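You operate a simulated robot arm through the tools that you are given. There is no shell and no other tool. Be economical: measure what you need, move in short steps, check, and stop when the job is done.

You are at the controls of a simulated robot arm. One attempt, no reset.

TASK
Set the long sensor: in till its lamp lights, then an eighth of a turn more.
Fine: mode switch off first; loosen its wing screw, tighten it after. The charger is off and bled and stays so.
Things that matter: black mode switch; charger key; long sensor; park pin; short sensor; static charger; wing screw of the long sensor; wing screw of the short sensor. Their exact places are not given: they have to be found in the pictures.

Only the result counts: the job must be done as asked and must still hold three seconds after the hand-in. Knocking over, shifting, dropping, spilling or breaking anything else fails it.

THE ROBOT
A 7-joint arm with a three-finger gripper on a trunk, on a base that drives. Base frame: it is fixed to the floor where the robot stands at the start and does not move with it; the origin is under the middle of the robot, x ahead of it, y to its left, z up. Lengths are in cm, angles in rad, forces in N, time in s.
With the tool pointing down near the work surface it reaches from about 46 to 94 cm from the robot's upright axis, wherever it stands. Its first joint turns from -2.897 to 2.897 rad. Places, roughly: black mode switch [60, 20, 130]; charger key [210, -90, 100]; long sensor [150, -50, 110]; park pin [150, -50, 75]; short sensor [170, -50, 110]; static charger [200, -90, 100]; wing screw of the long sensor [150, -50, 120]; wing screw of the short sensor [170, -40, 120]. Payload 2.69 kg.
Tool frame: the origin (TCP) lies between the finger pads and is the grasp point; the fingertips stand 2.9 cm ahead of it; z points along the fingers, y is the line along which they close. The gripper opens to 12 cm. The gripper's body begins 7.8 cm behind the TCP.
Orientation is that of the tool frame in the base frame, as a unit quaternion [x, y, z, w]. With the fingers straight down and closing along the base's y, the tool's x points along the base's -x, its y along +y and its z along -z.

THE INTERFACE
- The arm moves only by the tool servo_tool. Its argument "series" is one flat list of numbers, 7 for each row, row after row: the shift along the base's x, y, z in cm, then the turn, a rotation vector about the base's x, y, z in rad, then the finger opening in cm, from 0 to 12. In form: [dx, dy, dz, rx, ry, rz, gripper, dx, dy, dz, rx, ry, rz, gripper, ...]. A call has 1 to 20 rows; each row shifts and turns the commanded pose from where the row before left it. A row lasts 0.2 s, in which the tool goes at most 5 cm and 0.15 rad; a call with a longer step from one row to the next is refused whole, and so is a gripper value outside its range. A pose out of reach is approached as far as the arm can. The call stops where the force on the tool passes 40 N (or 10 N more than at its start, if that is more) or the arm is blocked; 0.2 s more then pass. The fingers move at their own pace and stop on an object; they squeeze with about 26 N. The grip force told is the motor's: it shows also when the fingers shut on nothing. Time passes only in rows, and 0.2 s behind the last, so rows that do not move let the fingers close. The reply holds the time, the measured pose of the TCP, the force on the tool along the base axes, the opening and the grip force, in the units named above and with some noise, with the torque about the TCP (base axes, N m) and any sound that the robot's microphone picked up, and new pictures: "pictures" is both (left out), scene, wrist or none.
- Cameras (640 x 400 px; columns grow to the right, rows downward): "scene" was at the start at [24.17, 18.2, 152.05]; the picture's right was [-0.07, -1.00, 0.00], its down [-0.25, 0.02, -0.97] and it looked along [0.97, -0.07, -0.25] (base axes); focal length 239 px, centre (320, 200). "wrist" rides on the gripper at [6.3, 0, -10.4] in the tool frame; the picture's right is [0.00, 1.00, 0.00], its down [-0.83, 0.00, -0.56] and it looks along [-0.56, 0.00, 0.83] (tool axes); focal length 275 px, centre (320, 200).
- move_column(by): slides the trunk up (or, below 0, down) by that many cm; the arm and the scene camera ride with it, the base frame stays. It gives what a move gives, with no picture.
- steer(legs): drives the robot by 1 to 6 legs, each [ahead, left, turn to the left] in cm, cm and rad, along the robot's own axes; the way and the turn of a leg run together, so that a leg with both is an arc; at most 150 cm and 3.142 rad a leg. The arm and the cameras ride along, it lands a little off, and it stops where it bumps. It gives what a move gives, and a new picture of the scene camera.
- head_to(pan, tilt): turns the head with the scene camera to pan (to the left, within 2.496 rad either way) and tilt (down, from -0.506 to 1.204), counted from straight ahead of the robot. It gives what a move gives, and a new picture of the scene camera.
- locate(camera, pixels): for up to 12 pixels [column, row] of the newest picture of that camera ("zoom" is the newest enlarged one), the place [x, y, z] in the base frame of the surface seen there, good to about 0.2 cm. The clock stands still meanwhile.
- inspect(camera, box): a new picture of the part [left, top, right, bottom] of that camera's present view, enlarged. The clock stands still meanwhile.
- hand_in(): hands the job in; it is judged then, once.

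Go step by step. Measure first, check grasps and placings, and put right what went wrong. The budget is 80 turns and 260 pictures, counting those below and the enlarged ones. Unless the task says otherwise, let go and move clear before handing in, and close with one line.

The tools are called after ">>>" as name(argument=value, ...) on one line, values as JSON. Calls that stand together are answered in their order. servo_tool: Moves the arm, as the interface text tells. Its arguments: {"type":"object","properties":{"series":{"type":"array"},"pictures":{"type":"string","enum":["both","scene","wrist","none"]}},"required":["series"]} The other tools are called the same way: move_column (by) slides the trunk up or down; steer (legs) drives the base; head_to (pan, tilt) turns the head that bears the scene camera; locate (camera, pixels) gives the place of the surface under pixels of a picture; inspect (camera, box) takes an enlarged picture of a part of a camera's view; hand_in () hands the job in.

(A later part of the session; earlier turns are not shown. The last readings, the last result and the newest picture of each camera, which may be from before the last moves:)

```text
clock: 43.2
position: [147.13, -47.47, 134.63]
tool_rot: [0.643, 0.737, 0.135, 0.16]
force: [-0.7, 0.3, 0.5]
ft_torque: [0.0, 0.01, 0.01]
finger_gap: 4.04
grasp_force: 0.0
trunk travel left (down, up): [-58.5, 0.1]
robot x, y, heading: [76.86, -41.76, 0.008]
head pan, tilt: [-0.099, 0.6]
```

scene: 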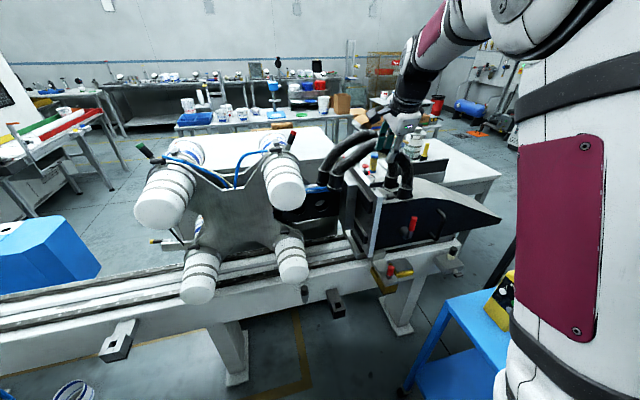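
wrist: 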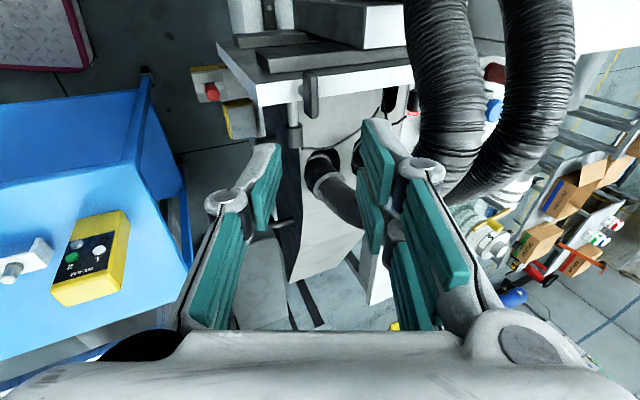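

>>> inspect(camera="wrist", box=[250, 50, 410, 150])

>>> locate(camera="wrist", pixels=[[309, 70], [310, 78], [311, 93], [311, 110], [307, 95], [316, 95], [294, 140], [294, 115]])

```text
4.00 times, centred on (330, 100) of wrist
```

zoom: 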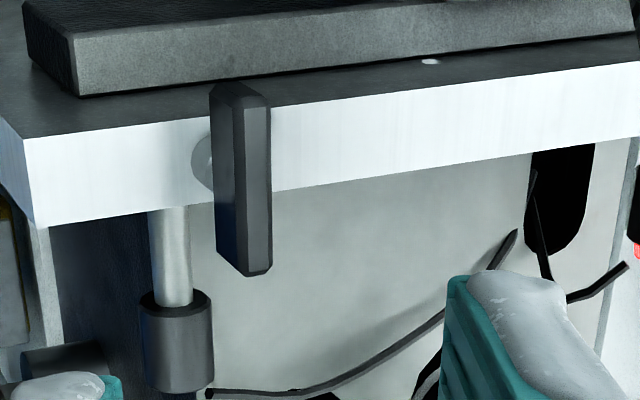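

```text
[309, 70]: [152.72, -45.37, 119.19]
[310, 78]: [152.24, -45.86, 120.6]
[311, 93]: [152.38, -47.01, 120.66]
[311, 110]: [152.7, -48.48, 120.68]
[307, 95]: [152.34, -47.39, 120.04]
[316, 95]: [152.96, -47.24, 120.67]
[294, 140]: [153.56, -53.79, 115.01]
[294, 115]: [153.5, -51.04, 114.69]
```

Wing centre refined to (152.6,-47.35,120.05). Approach along the tool axis and close gently.

>>> servo_tool(series=[0.84, 0.05, -2.67, 0, 0, 0, 4, 0.84, 0.05, -2.67, 0, 0, 0, 4, 0.84, 0.04, -2.67, 0, 0, 0, 3.5, 0.7, 0, -1.5, 0, 0, 0, 3, 0.7, 0, -1.5, 0, 0, 0, 3, 0.65, 0, -1.5, 0, 0, 0, 3, 0, 0, 0, 0, 0, 0, 3])

>>> inspect(camera="wrist", box=[220, 50, 420, 200])

```text
clock: 44.8
position: [151.73, -47.38, 122.51]
tool_rot: [0.644, 0.736, 0.137, 0.16]
force: [-0.1, -0.3, 0.4]
ft_torque: [-0.02, 0.03, 0.01]
finger_gap: 3.01
grasp_force: 0.1
trunk travel left (down, up): [-58.5, 0.1]
robot x, y, heading: [76.42, -41.84, 0.014]
head pan, tilt: [-0.099, 0.6]
```

scene: 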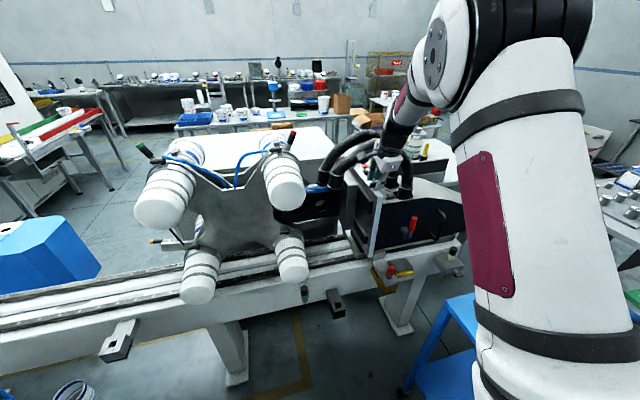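
wrist: 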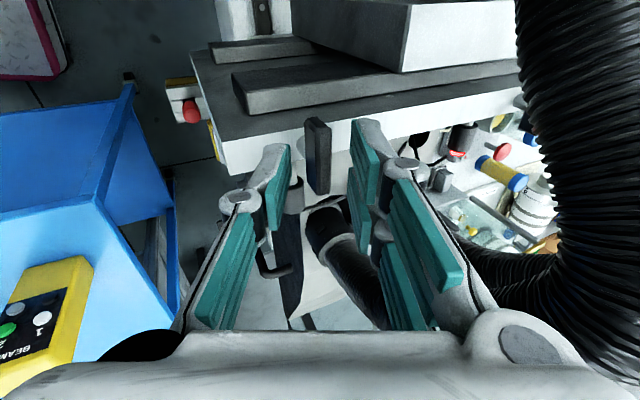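

```text
2.67 times, centred on (320, 125) of wrist
```

zoom: 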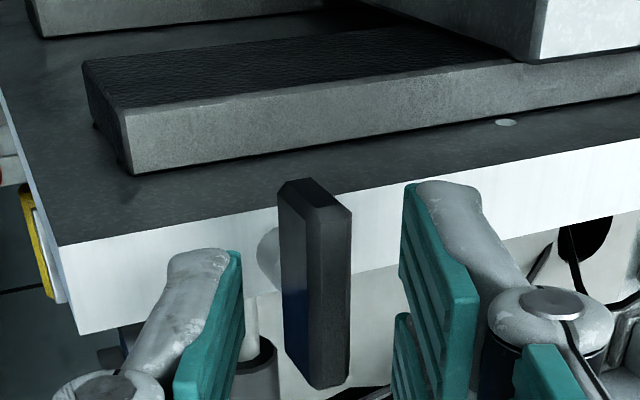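

Wing sits between the fingers; go 0.6 cm deeper and close.

>>> servo_tool(series=[0.25, 0, -0.6, 0, 0, 0, 3, 0, 0, 0, 0, 0, 0, 3, 0, 0, 0, 0, 0, 0, 0, 0, 0, 0, 0, 0, 0, 0, 0, 0, 0, 0, 0, 0, 0], pictures="wrist")

```text
clock: 46.0
position: [151.95, -47.33, 121.89]
tool_rot: [0.642, 0.737, 0.136, 0.16]
force: [1.8, 0.2, 3.0]
ft_torque: [-1.05, 0.2, 0.63]
finger_gap: 1.37
grasp_force: 40.0
trunk travel left (down, up): [-58.5, 0.1]
robot x, y, heading: [76.2, -42.01, 0.017]
head pan, tilt: [-0.099, 0.6]
```

wrist: 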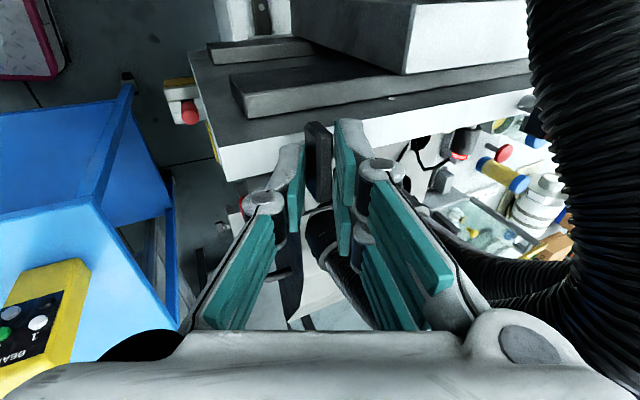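

Gripped (1.37). Turn counterclockwise (seen from above) ~45° about the screw axis.

>>> servo_tool(series=[0.005, -0.085, 0, 0, 0, 0.13, 0, 0.015, -0.084, 0, 0, 0, 0.13, 0, 0.026, -0.081, 0, 0, 0, 0.13, 0, 0.036, -0.076, 0, 0, 0, 0.13, 0, 0.046, -0.07, 0, 0, 0, 0.13, 0, 0.055, -0.062, 0, 0, 0, 0.13, 0, 0, 0, 0, 0, 0, 0, 0], pictures="wrist")

```text
clock: 47.6
position: [152.17, -48.02, 121.89]
tool_rot: [0.313, 0.926, 0.187, 0.096]
force: [11.8, -12.2, 7.2]
ft_torque: [-0.41, 0.25, -0.14]
finger_gap: 1.34
grasp_force: 39.5
trunk travel left (down, up): [-58.5, 0.1]
robot x, y, heading: [76.18, -41.66, 0.013]
head pan, tilt: [-0.099, 0.6]
```

wrist: 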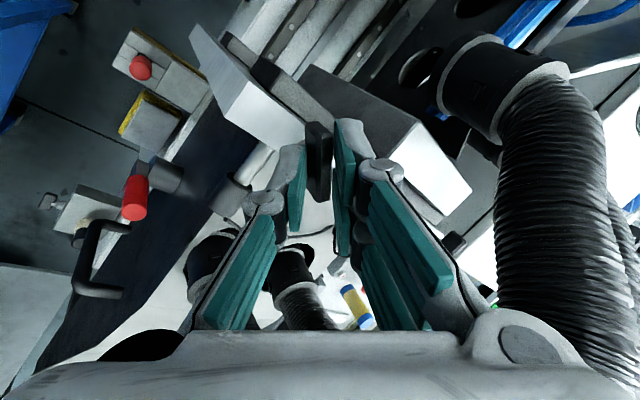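

Wing turns with the fingers. Continue another 45°.

>>> servo_tool(series=[0.1, -0.1, 0, 0, 0, 0.13, 0, 0.07, -0.05, 0, 0, 0, 0.13, 0, 0.075, -0.04, 0, 0, 0, 0.13, 0, 0.08, -0.025, 0, 0, 0, 0.13, 0, 0.083, -0.01, 0, 0, 0, 0.13, 0, 0.085, 0, 0, 0, 0, 0.13, 0, 0, 0, 0, 0, 0, 0, 0], pictures="both")

```text
clock: 49.2
position: [152.82, -48.23, 121.85]
tool_rot: [-0.062, 0.976, 0.208, 0.021]
force: [18.5, -21.8, 15.7]
ft_torque: [-0.79, -0.37, -0.2]
finger_gap: 1.35
grasp_force: 39.7
trunk travel left (down, up): [-58.5, 0.1]
robot x, y, heading: [76.29, -41.96, 0.016]
head pan, tilt: [-0.099, 0.6]
```

scene: 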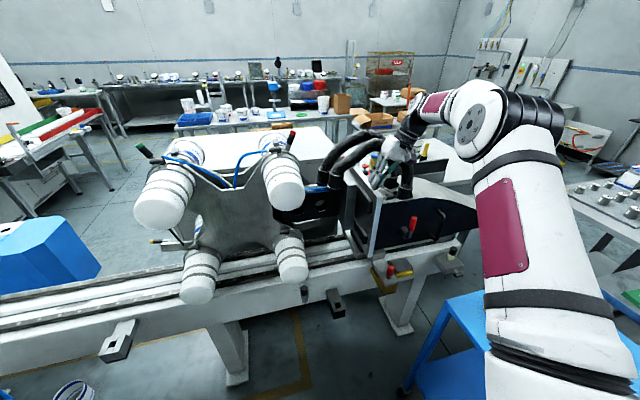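
wrist: 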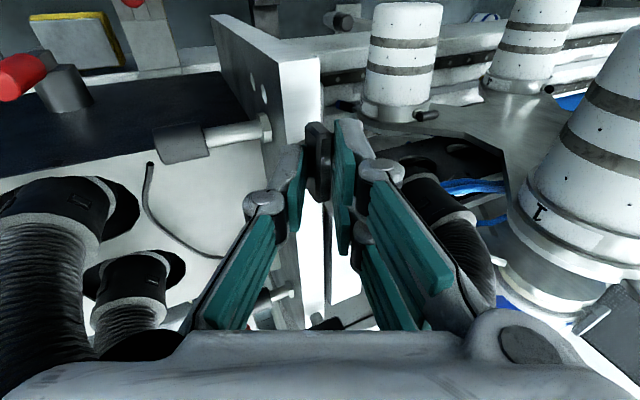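

A quarter turn done; release and retreat along the tool axis.

>>> servo_tool(series=[-0.05, 0.05, 0, 0, 0, 0, 2.5, 0, 0, 0, 0, 0, 0, 3, 0, -0.6, 1.4, 0, 0, 0, 3, 0, -0.8, 1.8, 0, 0, 0, 3, -1, -0.8, 1.8, 0, 0, 0, 3, -2, -0.8, 1.8, 0, 0, 0, 4, -3, -1, 3, 0, 0, 0, 4, -3, 0, 3, 0, 0, 0, 4, -3, 0, 2, 0, 0, 0, 4, -3, 0, 1, 0, 0, 0, 4, 0, 0, 0, 0, 0, 0, 4])

>>> inspect(camera="scene", box=[350, 150, 430, 210])

```text
clock: 51.6
position: [137.52, -52.31, 137.65]
tool_rot: [-0.062, 0.976, 0.209, 0.017]
force: [-0.5, 0.6, -0.7]
ft_torque: [0.0, -0.01, 0.03]
finger_gap: 4.0
grasp_force: 0.1
trunk travel left (down, up): [-58.5, 0.1]
robot x, y, heading: [76.25, -41.89, 0.015]
head pan, tilt: [-0.099, 0.6]
```

scene: 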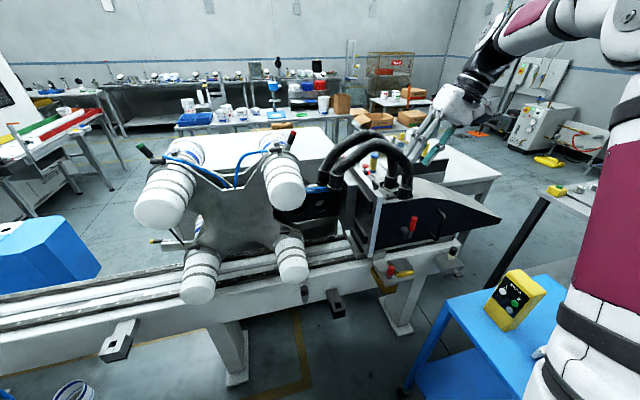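
wrist: 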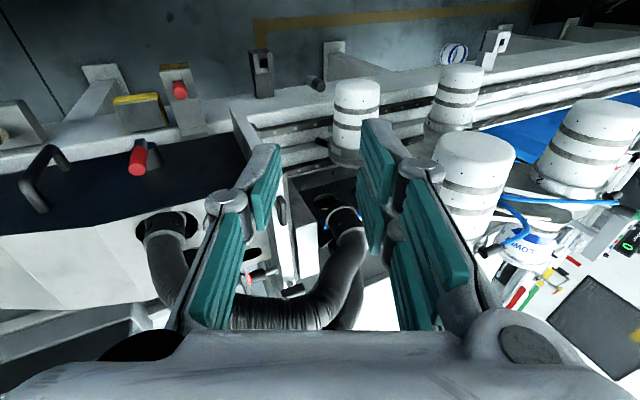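

```text
6.67 times, centred on (390, 180) of scene
```

zoom: 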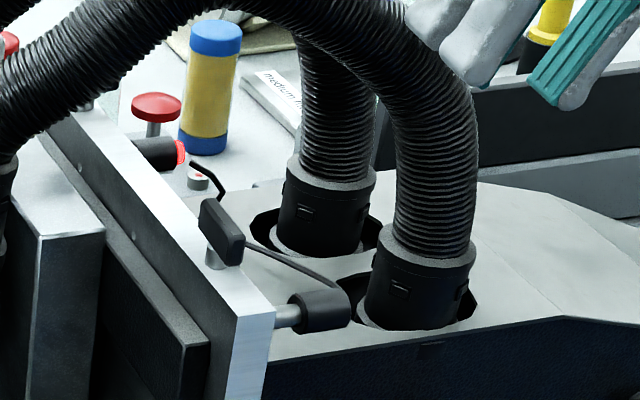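

Wing now points along x. Next: bring the tool horizontal toward +x with the camera on the -y side (to see the lamp end), closing vertically on the cap.

>>> servo_tool(series=[0, -0.4, 0, -0.14, 0, 0, 4, 0, -0.4, 0, -0.14, 0, 0, 4, 0, -0.4, 0, -0.14, 0, 0, 4, 0, 0, -0.8, 0.016, -0.14, 0, 4, 0, 0, -0.8, 0.016, -0.14, 0, 4, 0, 0, -0.8, 0.016, -0.14, 0, 4, 0, 0, -0.8, 0.016, -0.14, 0, 4, 0, 0, -0.8, 0.016, -0.14, 0, 4, 0, 0, -0.8, 0.016, -0.14, 0, 4, 0.5, 0, -0.8, 0.016, -0.14, 0, 4, 0.5, 0, -0.8, 0.016, -0.14, 0, 4, 0.5, 0, -0.8, 0.016, -0.14, 0, 4, 0.5, 0, -0.8, 0.016, -0.14, 0, 4, 0.5, 0, -0.8, 0.007, -0.07, 0, 4, 0, 0, 0, 0, 0, 0, 4], pictures="none")

>>> servo_tool(series=[0, 0, -0.5, -0.14, -0.015, 0, 4, 0, 0, -0.5, -0.14, -0.015, 0, 4, 0, 0, -0.5, -0.14, -0.015, 0, 4, 0, 0, -0.5, -0.14, -0.015, 0, 4, 0, 0, -0.5, -0.14, -0.015, 0, 4, 0, 0, -0.5, -0.14, -0.015, 0, 4, 0, 0, -0.5, -0.14, -0.015, 0, 4, 0, 0, -0.5, -0.14, -0.015, 0, 4, 0, 0, -0.5, -0.14, -0.015, 0, 4, 0, 0, 0, -0.14, -0.015, 0, 4, 0, 0, 0, -0.14, -0.015, 0, 4, 0, 0, 0, 0, 0, 0, 4])

```text
clock: 54.8
position: [140.09, -53.34, 128.94]
tool_rot: [-0.047, 0.734, 0.034, 0.677]
force: [-0.2, -0.2, 0.0]
ft_torque: [-0.01, 0.01, 0.03]
finger_gap: 4.0
grasp_force: 0.0
trunk travel left (down, up): [-58.5, 0.1]
robot x, y, heading: [76.22, -41.64, 0.012]
head pan, tilt: [-0.099, 0.6]
```

```text
clock: 57.4
position: [138.09, -54.31, 138.11]
tool_rot: [0.51, -0.504, 0.485, -0.501]
force: [0.5, -1.1, -0.4]
ft_torque: [-0.02, 0.01, -0.04]
finger_gap: 4.0
grasp_force: 0.1
out of reach, approached as far as the arm can: row 6, 7, 8, 9, 10, 11
trunk travel left (down, up): [-58.5, 0.1]
robot x, y, heading: [75.92, -41.77, 0.014]
head pan, tilt: [-0.099, 0.6]
```

scene: 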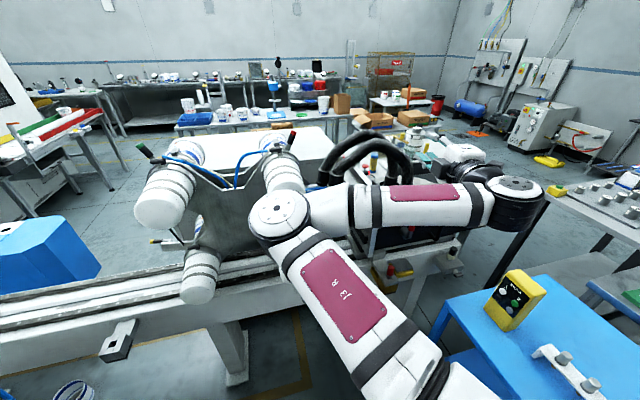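
wrist: 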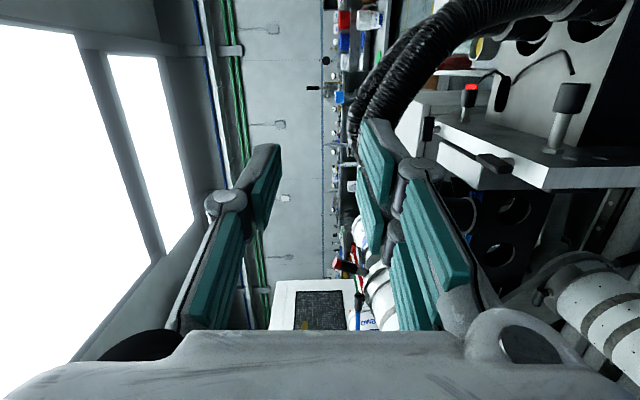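

Orientation is right but too high (out of reach lower); the arm's elbow is near the cups in view (280,210). I measure its height before lowering the trunk.

>>> locate(camera="scene", pixels=[[280, 208], [262, 225], [300, 240], [285, 190], [340, 205], [285, 172], [165, 205], [285, 180], [500, 190], [520, 215], [330, 300]])

```text
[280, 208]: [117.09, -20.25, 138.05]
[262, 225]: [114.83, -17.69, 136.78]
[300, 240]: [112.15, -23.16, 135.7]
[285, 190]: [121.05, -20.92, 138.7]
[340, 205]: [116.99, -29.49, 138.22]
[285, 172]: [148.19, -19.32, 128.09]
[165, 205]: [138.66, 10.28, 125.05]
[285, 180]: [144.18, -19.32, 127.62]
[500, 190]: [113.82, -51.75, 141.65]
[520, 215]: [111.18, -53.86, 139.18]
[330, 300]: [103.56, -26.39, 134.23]
```

Elbow (117,-20,z128–138) is clear of the cups (x≥138) when lowered. Lower the trunk 24 cm.

>>> move_column(by=-24)

>>> servo_tool(series=[0, 0, 0, 0, 0, 0.07, 4, 0, 0, 0, 0, 0, 0, 4])

```text
clock: 59.4
position: [152.93, -54.23, 116.89]
tool_rot: [-0.502, 0.493, -0.497, 0.508]
force: [-9.7, -2.1, 18.1]
ft_torque: [0.16, 0.18, -0.03]
finger_gap: 3.57
grasp_force: 0.1
trunk travel left (down, up): [-36.7, 21.9]
robot x, y, heading: [76.32, -42.02, 0.011]
head pan, tilt: [-0.099, 0.6]
stopped: the force on the tool passed its limit at 45 N (the readings are from after the stop); the commanded pose is now the measured one
```

```text
clock: 59.9
position: [153.79, -54.25, 117.31]
tool_rot: [-0.511, 0.486, -0.487, 0.515]
force: [-9.7, -9.8, 10.7]
ft_torque: [-0.27, 0.29, 0.13]
finger_gap: 4.57
grasp_force: 0.0
out of reach, approached as far as the arm can: row 1
trunk travel left (down, up): [-36.7, 21.9]
robot x, y, heading: [76.13, -41.82, 0.009]
head pan, tilt: [-0.099, 0.6]
stopped in row 2: the force on the tool passed its limit at 46 N (the readings are from after the stop); the commanded pose is now the measured one
```

scene: 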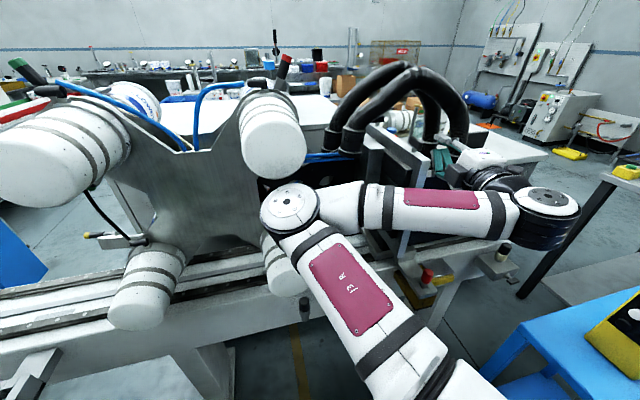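
wrist: 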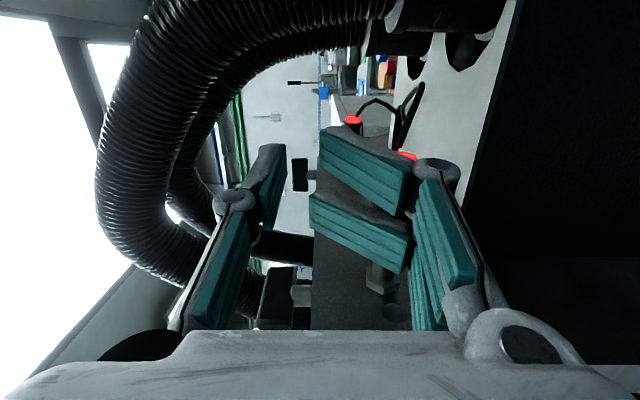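

The lowered arm went on to its commanded pose and a finger touched the cap (45 N stop). I lift and back off, then check for changes.

>>> servo_tool(series=[0, 0, 1.5, 0, 0, 0, 5, -1, 0, 1.5, 0, 0, 0, 5, -2, 0, 0.5, 0, 0, 0, 5, -3, 0, 0.5, 0, 0, 0, 5, -3, 0, 0, 0, 0, 0, 5, 0, 0, 0, 0, 0, 0, 5])

>>> inspect(camera="wrist", box=[260, 50, 480, 250])

>>> inspect(camera="scene", box=[340, 110, 480, 210])

```text
clock: 61.3
position: [150.74, -51.85, 123.18]
tool_rot: [-0.512, 0.489, -0.484, 0.515]
force: [-1.1, 0.9, 0.0]
ft_torque: [0.01, 0.03, 0.02]
finger_gap: 5.02
grasp_force: 0.1
out of reach, approached as far as the arm can: row 3, 4, 5
trunk travel left (down, up): [-36.7, 21.9]
robot x, y, heading: [76.31, -42.09, 0.011]
head pan, tilt: [-0.099, 0.6]
```

scene: 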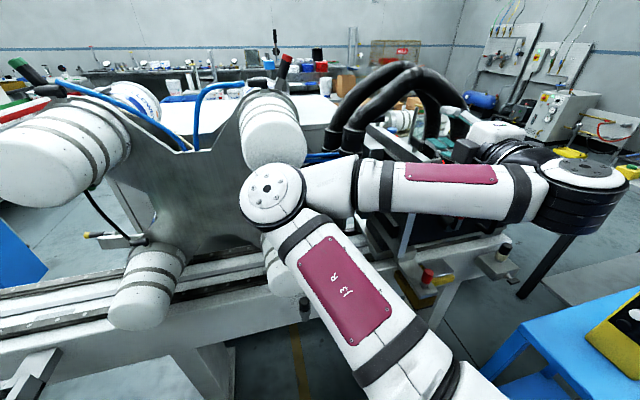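
wrist: 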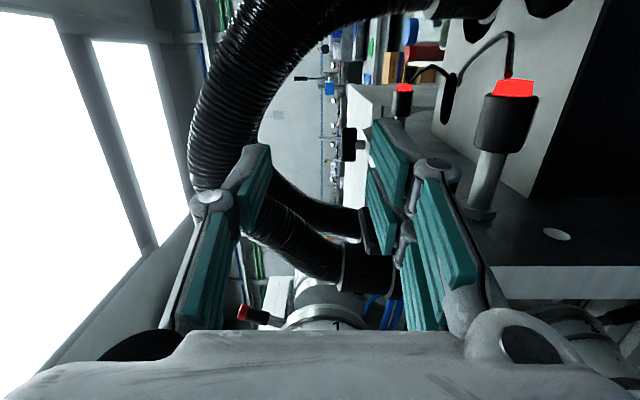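

```text
2.00 times, centred on (370, 150) of wrist
```

zoom: 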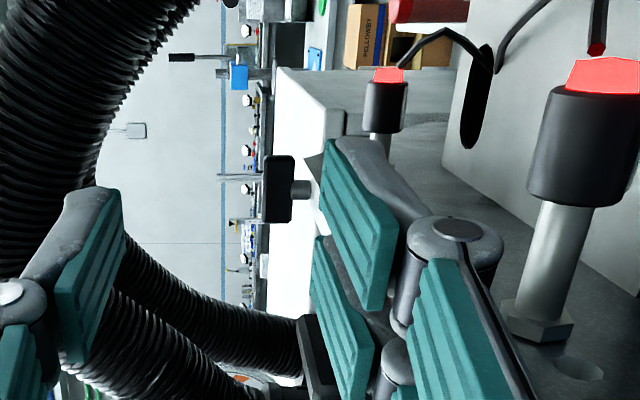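

```text
4.00 times, centred on (410, 160) of scene
```

zoom: 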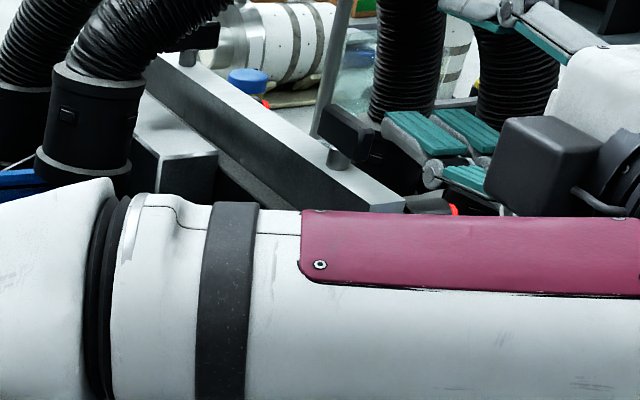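

The long sensor's end at (513,90) shows red; I must learn whether that is lit or an unlit lens. Zooming and measuring.

>>> inspect(camera="wrist", box=[470, 60, 550, 220])

>>> inspect(camera="wrist", box=[380, 70, 430, 130])

>>> locate(camera="wrist", pixels=[[513, 88], [505, 115], [490, 148], [484, 200], [488, 165], [403, 88], [401, 112], [348, 145], [480, 214], [500, 150]])

>>> locate(camera="scene", pixels=[[272, 190], [242, 200], [270, 165], [275, 150], [285, 220], [300, 180]])

```text
2.50 times, centred on (510, 140) of wrist
```

zoom: 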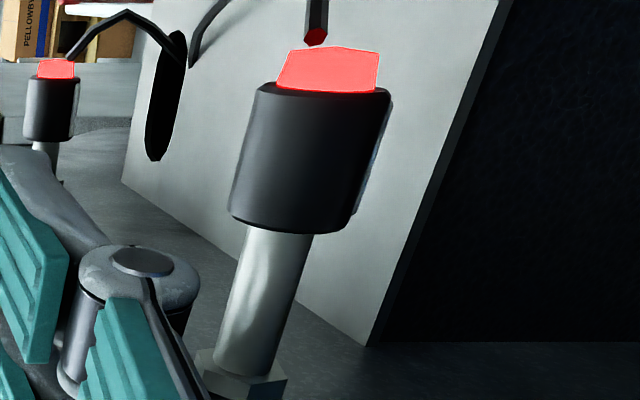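

```text
6.67 times, centred on (405, 100) of wrist
```

zoom: 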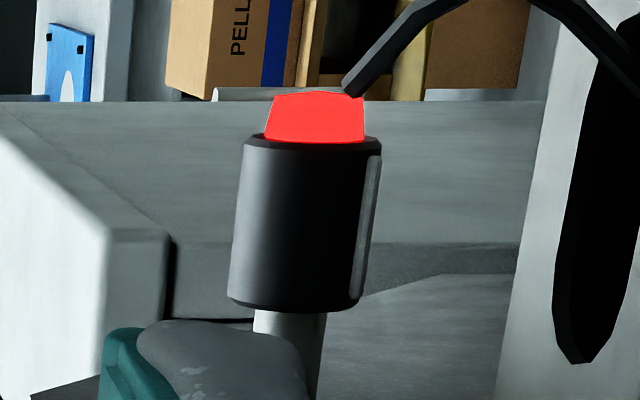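

```text
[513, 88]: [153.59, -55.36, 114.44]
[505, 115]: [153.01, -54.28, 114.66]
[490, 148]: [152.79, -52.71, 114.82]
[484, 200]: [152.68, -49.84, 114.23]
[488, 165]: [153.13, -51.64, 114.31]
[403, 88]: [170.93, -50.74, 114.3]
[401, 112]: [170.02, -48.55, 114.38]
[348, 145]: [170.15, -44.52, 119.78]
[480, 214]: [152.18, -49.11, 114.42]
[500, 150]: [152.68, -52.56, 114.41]
```

```text
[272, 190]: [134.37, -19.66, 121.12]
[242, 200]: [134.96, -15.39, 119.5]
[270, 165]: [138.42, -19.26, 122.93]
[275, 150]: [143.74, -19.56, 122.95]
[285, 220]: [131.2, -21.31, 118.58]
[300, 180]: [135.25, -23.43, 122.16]
```

The elbow sits only centimetres from a cup (x≈138). I back the base off 20 cm, which withdraws arm and elbow straight away.

>>> steer(legs=[[-20, 0, 0]])

>>> servo_tool(series=[1, -0.5, 0, 0, 0, 0, 4, 2, -0.5, 0, 0, 0, 0, 4, 2, -0.5, 0, 0, 0, 0, 4, 2, -0.2, 0, 0, 0, 0, 4, 2, 0, 0, 0, 0, 0, 4, 0, 0, 0, 0, 0, 0, 4])

```text
clock: 62.9
position: [130.81, -52.45, 123.08]
tool_rot: [-0.511, 0.489, -0.486, 0.514]
force: [0.3, -0.3, -0.9]
ft_torque: [0.01, 0.01, -0.03]
finger_gap: 4.99
grasp_force: 0.1
trunk travel left (down, up): [-36.7, 21.9]
robot x, y, heading: [56.21, -41.78, 0.015]
head pan, tilt: [-0.099, 0.6]
```

scene: 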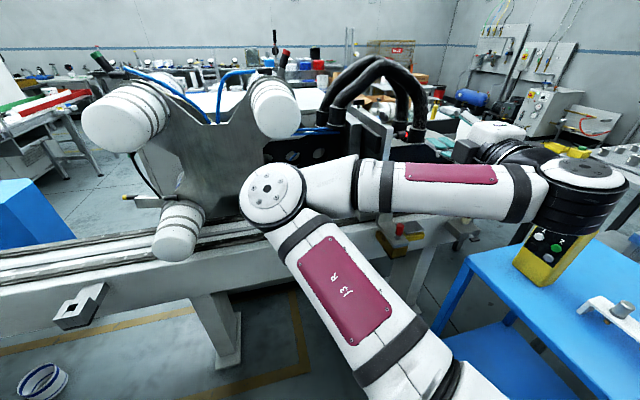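

```text
clock: 64.2
position: [139.86, -54.19, 123.09]
tool_rot: [-0.511, 0.49, -0.486, 0.513]
force: [0.7, -0.3, 0.0]
ft_torque: [0.02, 0.0, 0.04]
finger_gap: 3.99
grasp_force: 0.2
trunk travel left (down, up): [-36.7, 21.9]
robot x, y, heading: [56.68, -42.05, 0.005]
head pan, tilt: [-0.099, 0.6]
```

scene: 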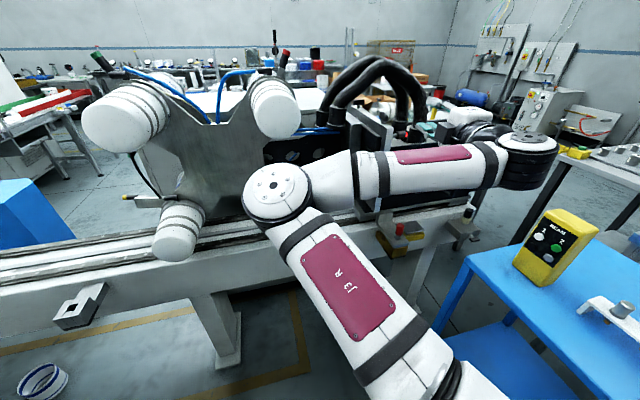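
wrist: 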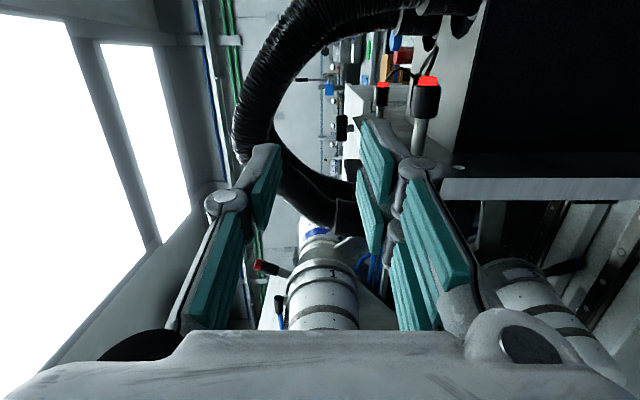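

Now lower to the cap's height at x≈144.

>>> servo_tool(series=[1, 0.1, -2, 0, 0, 0, 4, 1, 0.1, -2, 0, 0, 0, 4, 1, 0.1, -2, 0, 0, 0, 4, 1, 0.1, -2, 0, 0, 0.04, 4, 0, 0.1, -1.1, 0, 0, 0, 4, 0, 0, 0, 0, 0, 0, 4])

>>> inspect(camera="wrist", box=[250, 60, 450, 200])

```text
clock: 65.7
position: [143.34, -53.04, 118.25]
tool_rot: [0.522, -0.485, 0.471, -0.52]
force: [0.3, 0.3, 0.1]
ft_torque: [-0.01, 0.04, -0.04]
finger_gap: 4.01
grasp_force: 0.1
out of reach, approached as far as the arm can: row 3, 4, 5
trunk travel left (down, up): [-36.7, 21.9]
robot x, y, heading: [56.5, -42.39, 0.01]
head pan, tilt: [-0.099, 0.6]
```

scene: 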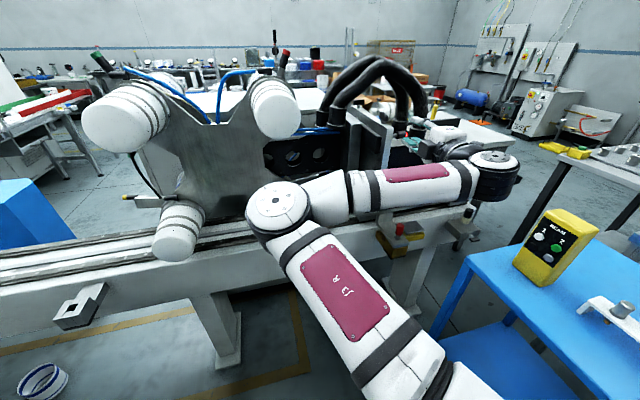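
wrist: 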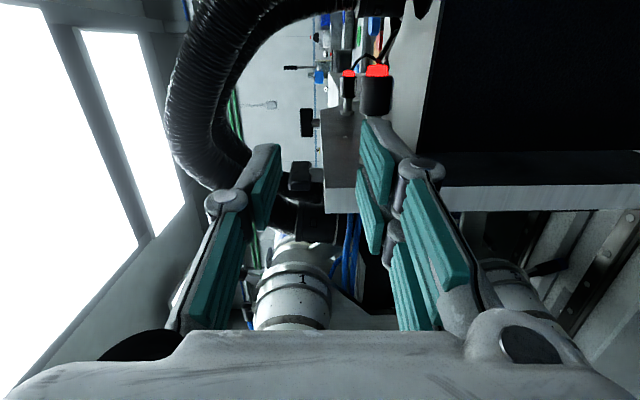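

```text
2.86 times, centred on (350, 130) of wrist
```

zoom: 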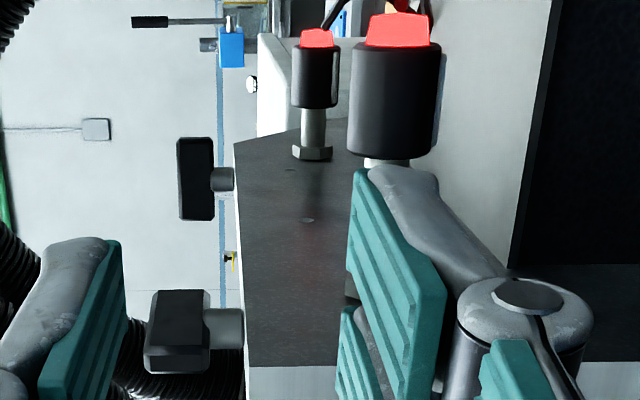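

Lower trunk 12 cm so the commanded pose (143.9,-53.7,114) comes into reach.

>>> move_column(by=-12)

>>> servo_tool(series=[0, 0, 0, 0, 0, 0, 4])

```text
clock: 67.2
position: [143.21, -53.17, 106.23]
tool_rot: [-0.521, 0.481, -0.475, 0.522]
force: [0.6, 0.7, 0.5]
ft_torque: [0.02, 0.01, 0.04]
finger_gap: 3.98
grasp_force: 0.1
trunk travel left (down, up): [-24.7, 33.9]
robot x, y, heading: [56.47, -41.95, 0.007]
head pan, tilt: [-0.099, 0.6]
```

```text
clock: 67.5
position: [143.28, -53.26, 106.24]
tool_rot: [-0.52, 0.48, -0.474, 0.523]
force: [-1.0, 0.6, -0.6]
ft_torque: [-0.01, 0.01, 0.01]
finger_gap: 4.0
grasp_force: 0.1
trunk travel left (down, up): [-24.7, 33.9]
robot x, y, heading: [56.63, -41.96, 0.006]
head pan, tilt: [-0.099, 0.6]
```

scene: 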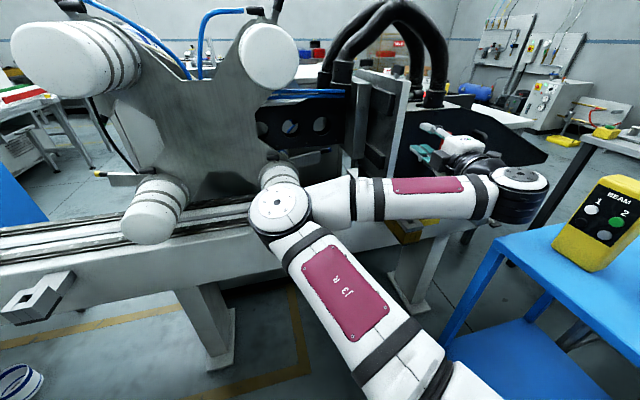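
wrist: 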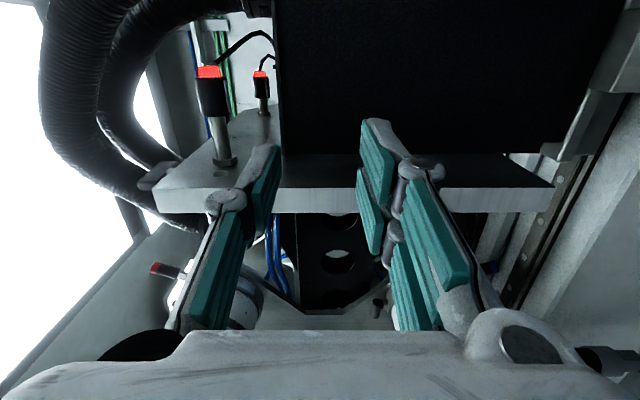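

Now raise by 7.7 cm in place to cap height.

>>> servo_tool(series=[0, -0.1, 2, 0, 0, 0, 4, 0, -0.1, 2, 0, 0, 0, 4, 0, -0.1, 2, 0, 0, 0, 4, 0, -0.1, 1.7, 0, 0, 0, 4, 0, 0, 0, 0, 0, 0, 4], pictures="wrist")

>>> inspect(camera="wrist", box=[260, 40, 420, 180])

```text
clock: 68.8
position: [143.19, -53.33, 113.84]
tool_rot: [-0.52, 0.48, -0.475, 0.523]
force: [-0.4, 0.2, -0.1]
ft_torque: [-0.04, 0.0, -0.01]
finger_gap: 3.98
grasp_force: 0.1
trunk travel left (down, up): [-24.7, 33.9]
robot x, y, heading: [56.55, -42.13, 0.006]
head pan, tilt: [-0.099, 0.6]
```

wrist: 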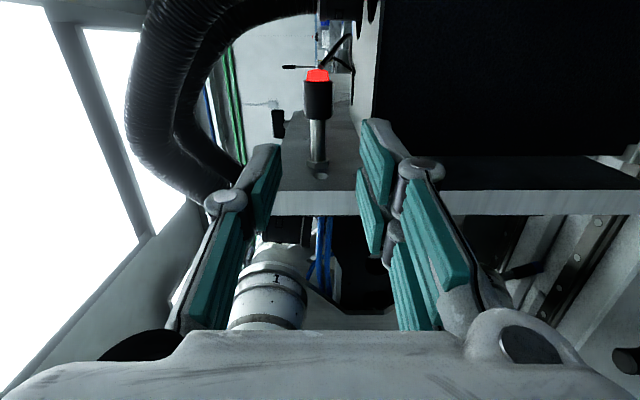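

```text
2.86 times, centred on (340, 110) of wrist
```

zoom: 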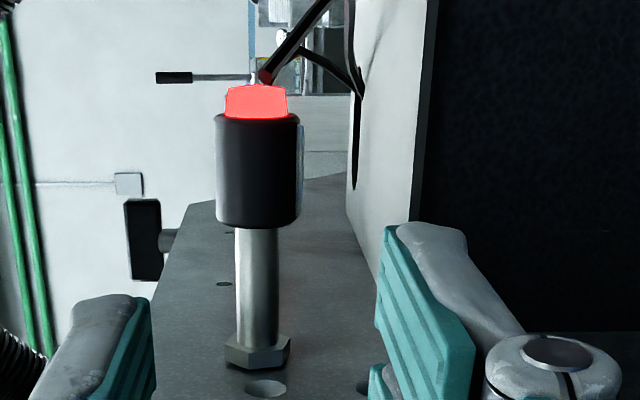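

Cap is centred (column ~318). Check its exact place.

>>> locate(camera="wrist", pixels=[[318, 85], [318, 100], [318, 115], [306, 100], [330, 100], [317, 75]])

```text
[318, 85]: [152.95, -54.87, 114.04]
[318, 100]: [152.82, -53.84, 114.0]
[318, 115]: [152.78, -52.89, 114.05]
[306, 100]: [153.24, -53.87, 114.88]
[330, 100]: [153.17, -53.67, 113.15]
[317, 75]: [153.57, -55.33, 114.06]
```

Cap axis ≈(153.8,z 114.0), mid-length y≈-53.85. Approach with opening 4.

>>> servo_tool(series=[2, -0.2, 0, 0, 0, 0, 4, 2, -0.2, 0, 0, 0, 0, 4, 2, -0.1, 0.05, 0, 0, 0, 4, 2, 0, 0.1, 0, 0, 0, 4, 1.4, 0, 0, 0, 0, 0, 4, 0, 0, 0, 0, 0, 0, 4])

```text
clock: 70.2
position: [152.73, -53.93, 114.12]
tool_rot: [-0.52, 0.479, -0.475, 0.523]
force: [-0.3, 0.2, 0.8]
ft_torque: [-0.02, -0.02, 0.0]
finger_gap: 4.02
grasp_force: 0.0
trunk travel left (down, up): [-24.7, 33.9]
robot x, y, heading: [56.07, -41.81, 0.01]
head pan, tilt: [-0.099, 0.6]
```

scene: 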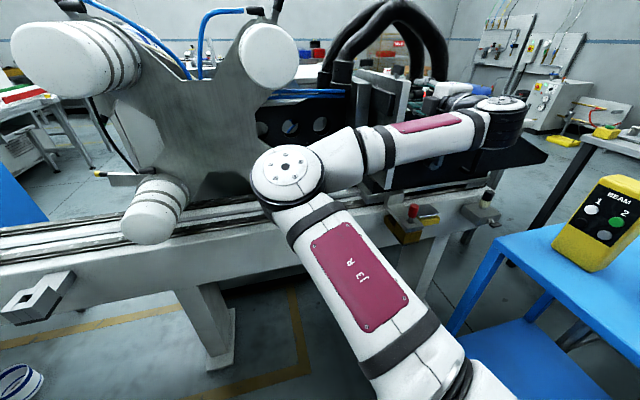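
wrist: 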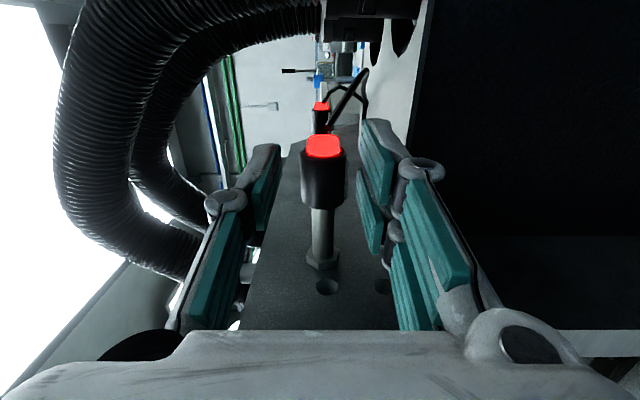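

Cap sits between fingers; both lenses visible at (323,147) and (320,108). Zoom to judge the lamp state before gripping.

>>> inspect(camera="wrist", box=[300, 95, 345, 165])

>>> servo_tool(series=[0, 0, 0, 0, 0, 0, 1, 0, 0, 0, 0, 0, 0, 1, 0, 0, 0, 0, 0, 0, 1], pictures="wrist")

```text
5.71 times, centred on (322, 130) of wrist
```

zoom: 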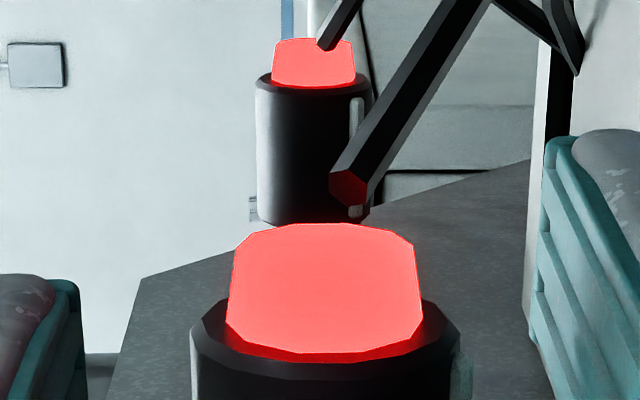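

```text
clock: 71.0
position: [152.55, -53.91, 114.08]
tool_rot: [-0.521, 0.48, -0.475, 0.522]
force: [-7.7, 1.0, -13.7]
ft_torque: [-0.41, 0.12, 0.08]
finger_gap: 2.12
grasp_force: 44.5
trunk travel left (down, up): [-24.7, 33.9]
robot x, y, heading: [56.42, -42.27, 0.009]
head pan, tilt: [-0.099, 0.6]
```

wrist: 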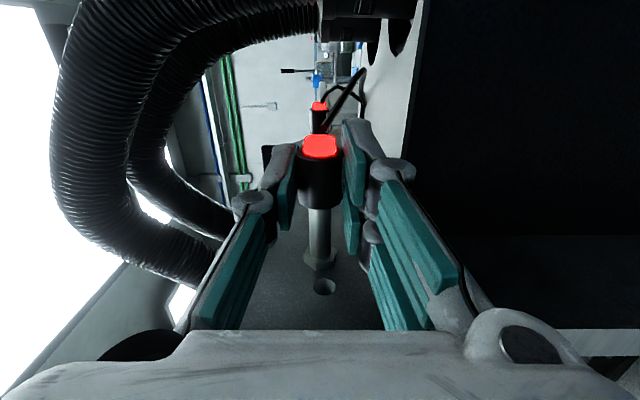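

The glow tints the rim, so the lamp is lit — earlier views showed it dark, so my touch must have rolled the cap inward. I'll back it out until the lamp goes dark, then come in properly: first release and swing the open fingers up 0.9 rad around the cap.

>>> servo_tool(series=[0, 0, 0, 0, 0, 0, 4, 0, 0, 0, 0, 0, 0, 4, 0.01, 0, 0.156, -0.012, 0.1295, 0, 4, 0.03, 0, 0.153, -0.012, 0.1295, 0, 4, 0.05, 0, 0.148, -0.012, 0.1295, 0, 4, 0.069, 0, 0.14, -0.012, 0.1295, 0, 4, 0.086, 0, 0.13, -0.012, 0.1295, 0, 4, 0.102, 0, 0.118, -0.012, 0.1295, 0, 4, 0.117, 0, 0.103, -0.012, 0.1295, 0, 4, 0, 0, 0, 0, 0, 0, 4])

```text
clock: 73.2
position: [153.12, -53.98, 115.09]
tool_rot: [0.697, -0.64, 0.218, -0.238]
force: [0.1, -0.3, 0.2]
ft_torque: [0.02, -0.01, -0.01]
finger_gap: 3.99
grasp_force: 0.0
trunk travel left (down, up): [-24.7, 33.9]
robot x, y, heading: [56.37, -42.16, 0.011]
head pan, tilt: [-0.099, 0.6]
```

scene: 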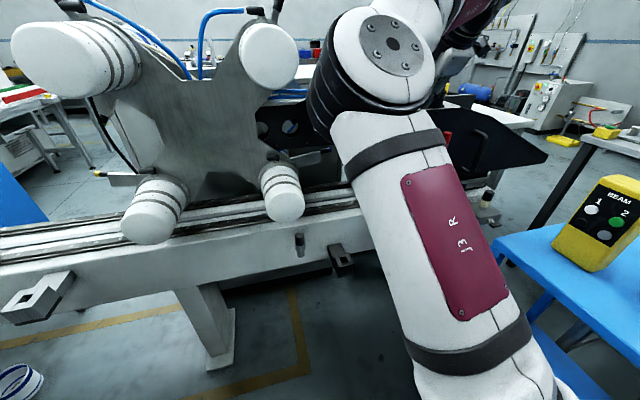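
wrist: 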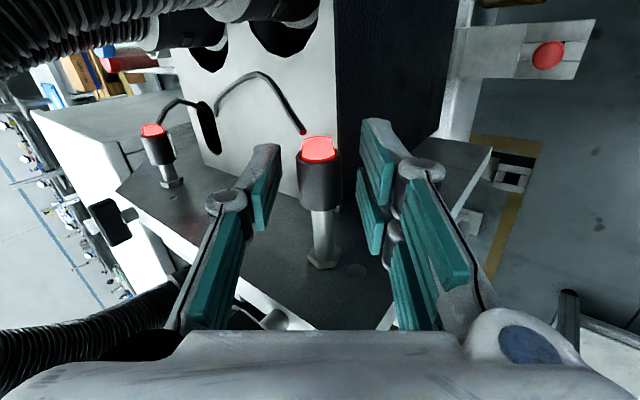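

Lamp still lit, fingers well around the cap. Close and turn outward (counterclockwise from the cap end) 0.45 rad.

>>> servo_tool(series=[0, 0, 0, 0, 0, 0, 1, 0, 0, 0, 0, 0, 0, 1, -0.117, 0, -0.103, 0.012, -0.1295, 0, 1, -0.102, 0, -0.118, 0.012, -0.1295, 0, 1, -0.086, 0, -0.13, 0.012, -0.1295, 0, 1, -0.035, 0, -0.07, 0.006, -0.065, 0, 1, 0, 0, 0, 0, 0, 0, 1], pictures="wrist")

```text
clock: 74.8
position: [152.76, -54.11, 114.51]
tool_rot: [0.625, -0.577, 0.355, -0.389]
force: [1.7, 5.2, 13.4]
ft_torque: [-1.33, -0.37, -0.16]
finger_gap: 2.18
grasp_force: 44.7
trunk travel left (down, up): [-24.7, 33.9]
robot x, y, heading: [56.39, -42.04, 0.009]
head pan, tilt: [-0.099, 0.6]
```

wrist: 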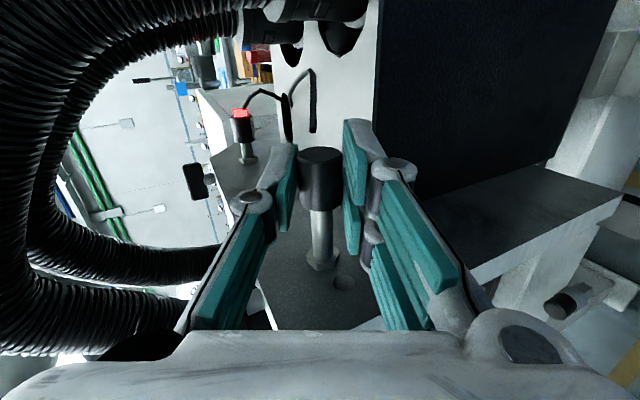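

The lamp went dark, so the threshold lies within this 0.45 rad. Now turn in by small steps, watching the lamp.

>>> servo_tool(series=[0.035, 0, 0.07, -0.006, 0.065, 0, 1, 0.04, 0, 0.065, -0.006, 0.06, 0, 1, 0, 0, 0, 0, 0, 0, 1], pictures="wrist")

```text
clock: 75.5
position: [152.86, -53.97, 114.67]
tool_rot: [0.648, -0.596, 0.32, -0.35]
force: [9.9, -0.9, 4.6]
ft_torque: [-1.46, -0.37, -0.18]
finger_gap: 2.23
grasp_force: 45.1
trunk travel left (down, up): [-24.7, 33.9]
robot x, y, heading: [56.28, -42.31, 0.01]
head pan, tilt: [-0.099, 0.6]
```

wrist: 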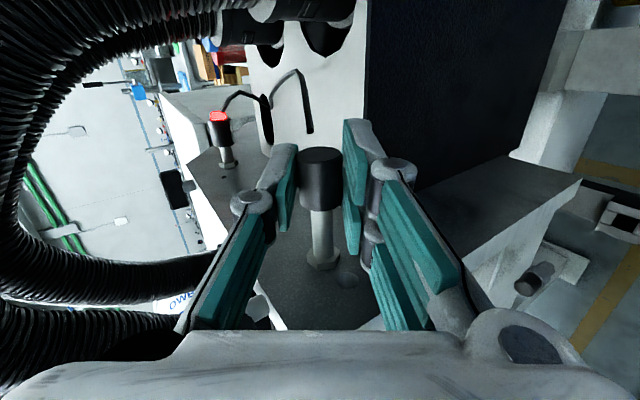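

>>> servo_tool(series=[0.05, 0, 0.075, -0.007, 0.08, 0, 1, 0, 0, 0, 0, 0, 0, 1], pictures="wrist")

```text
clock: 76.2
position: [152.88, -54.11, 114.91]
tool_rot: [0.661, -0.608, 0.296, -0.324]
force: [15.2, -2.7, 5.2]
ft_torque: [-0.73, -0.31, 0.74]
finger_gap: 2.21
grasp_force: 45.1
trunk travel left (down, up): [-24.7, 33.9]
robot x, y, heading: [56.59, -42.29, 0.006]
head pan, tilt: [-0.099, 0.6]
```

wrist: 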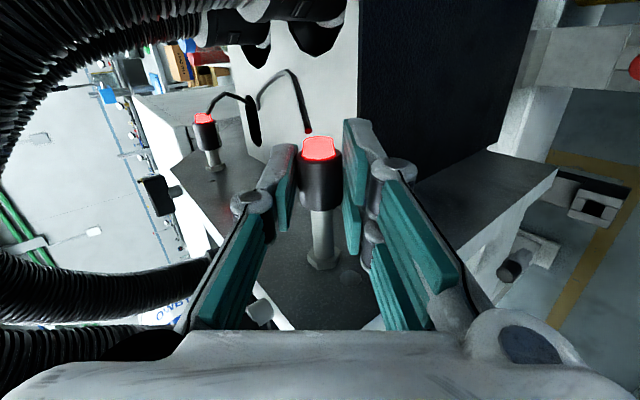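

It lit between 0.58 and 0.66 rad of pitch (~0.62). I need 0.785 past that, i.e. 0.745 more from here; regrip lower: open, swing back 0.58 rad, close.

>>> servo_tool(series=[0.1, 0, 0, 0, 0, 0, 4, 0, 0, 0, 0, 0, 0, 4, -0.08, 0, -0.115, 0.0105, -0.1155, 0, 4, -0.065, 0, -0.124, 0.0105, -0.1155, 0, 4, -0.05, 0, -0.13, 0.0105, -0.1155, 0, 4, -0.035, 0, -0.134, 0.0105, -0.1155, 0, 4, -0.018, 0, -0.137, 0.0105, -0.1155, 0, 4, 0, 0, 0, 0, 0, 0, 4], pictures="wrist")

>>> locate(camera="wrist", pixels=[[322, 175], [322, 190], [310, 180], [335, 180]])

```text
clock: 78.0
position: [152.72, -55.1, 112.98]
tool_rot: [0.569, -0.547, 0.406, -0.461]
force: [5.2, 1.0, 9.5]
ft_torque: [0.04, -0.06, 0.1]
finger_gap: 4.67
grasp_force: 5.4
out of reach, approached as far as the arm can: row 4, 5
trunk travel left (down, up): [-24.7, 33.9]
robot x, y, heading: [56.17, -41.98, 0.01]
head pan, tilt: [-0.099, 0.6]
```

wrist: 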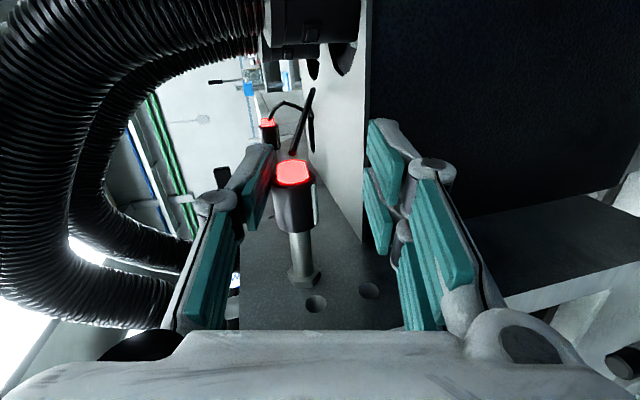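

```text
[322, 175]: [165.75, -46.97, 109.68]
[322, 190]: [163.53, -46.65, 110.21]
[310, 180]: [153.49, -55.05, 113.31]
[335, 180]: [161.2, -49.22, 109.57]
```

The arm fell short of reach and the upper finger leans on the cap (9.5 N). I relieve upward and withdraw along -x.

>>> servo_tool(series=[-0.1, 0, 0.6, 0, 0, 0, 4.6, -0.5, 0, 0.4, 0, 0, 0, 4.6, -2, 0, 0.2, 0, 0, 0, 4.6, -3, 0, 0.3, 0, 0, 0, 4.6, -3, 0, 0.3, 0, 0, 0, 4.6, 0, 0, 0, 0, 0, 0, 4.6])

```text
clock: 79.3
position: [144.19, -55.06, 114.7]
tool_rot: [0.569, -0.548, 0.405, -0.46]
force: [0.2, 0.1, 0.8]
ft_torque: [0.03, -0.01, -0.01]
finger_gap: 4.61
grasp_force: 0.1
trunk travel left (down, up): [-24.7, 33.9]
robot x, y, heading: [56.13, -42.53, 0.01]
head pan, tilt: [-0.099, 0.6]
```

scene: 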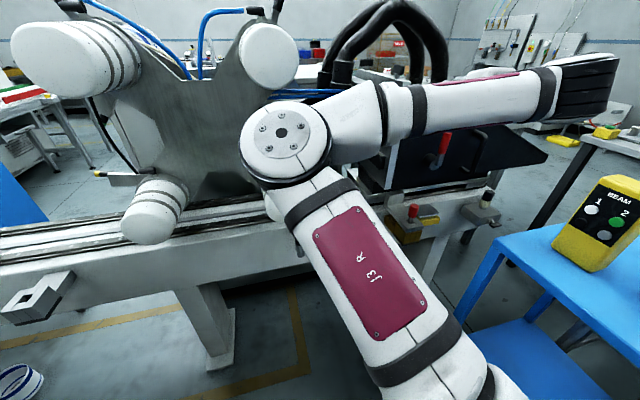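
wrist: 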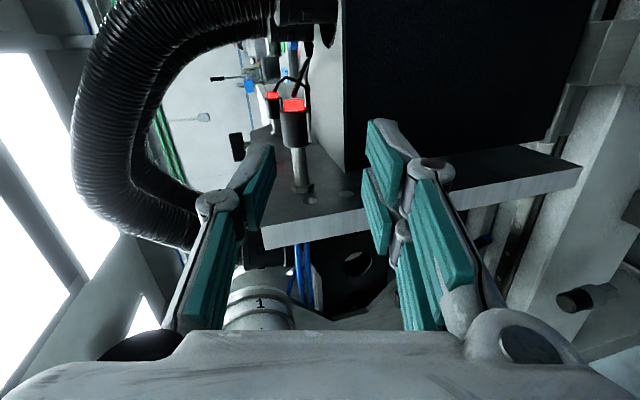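

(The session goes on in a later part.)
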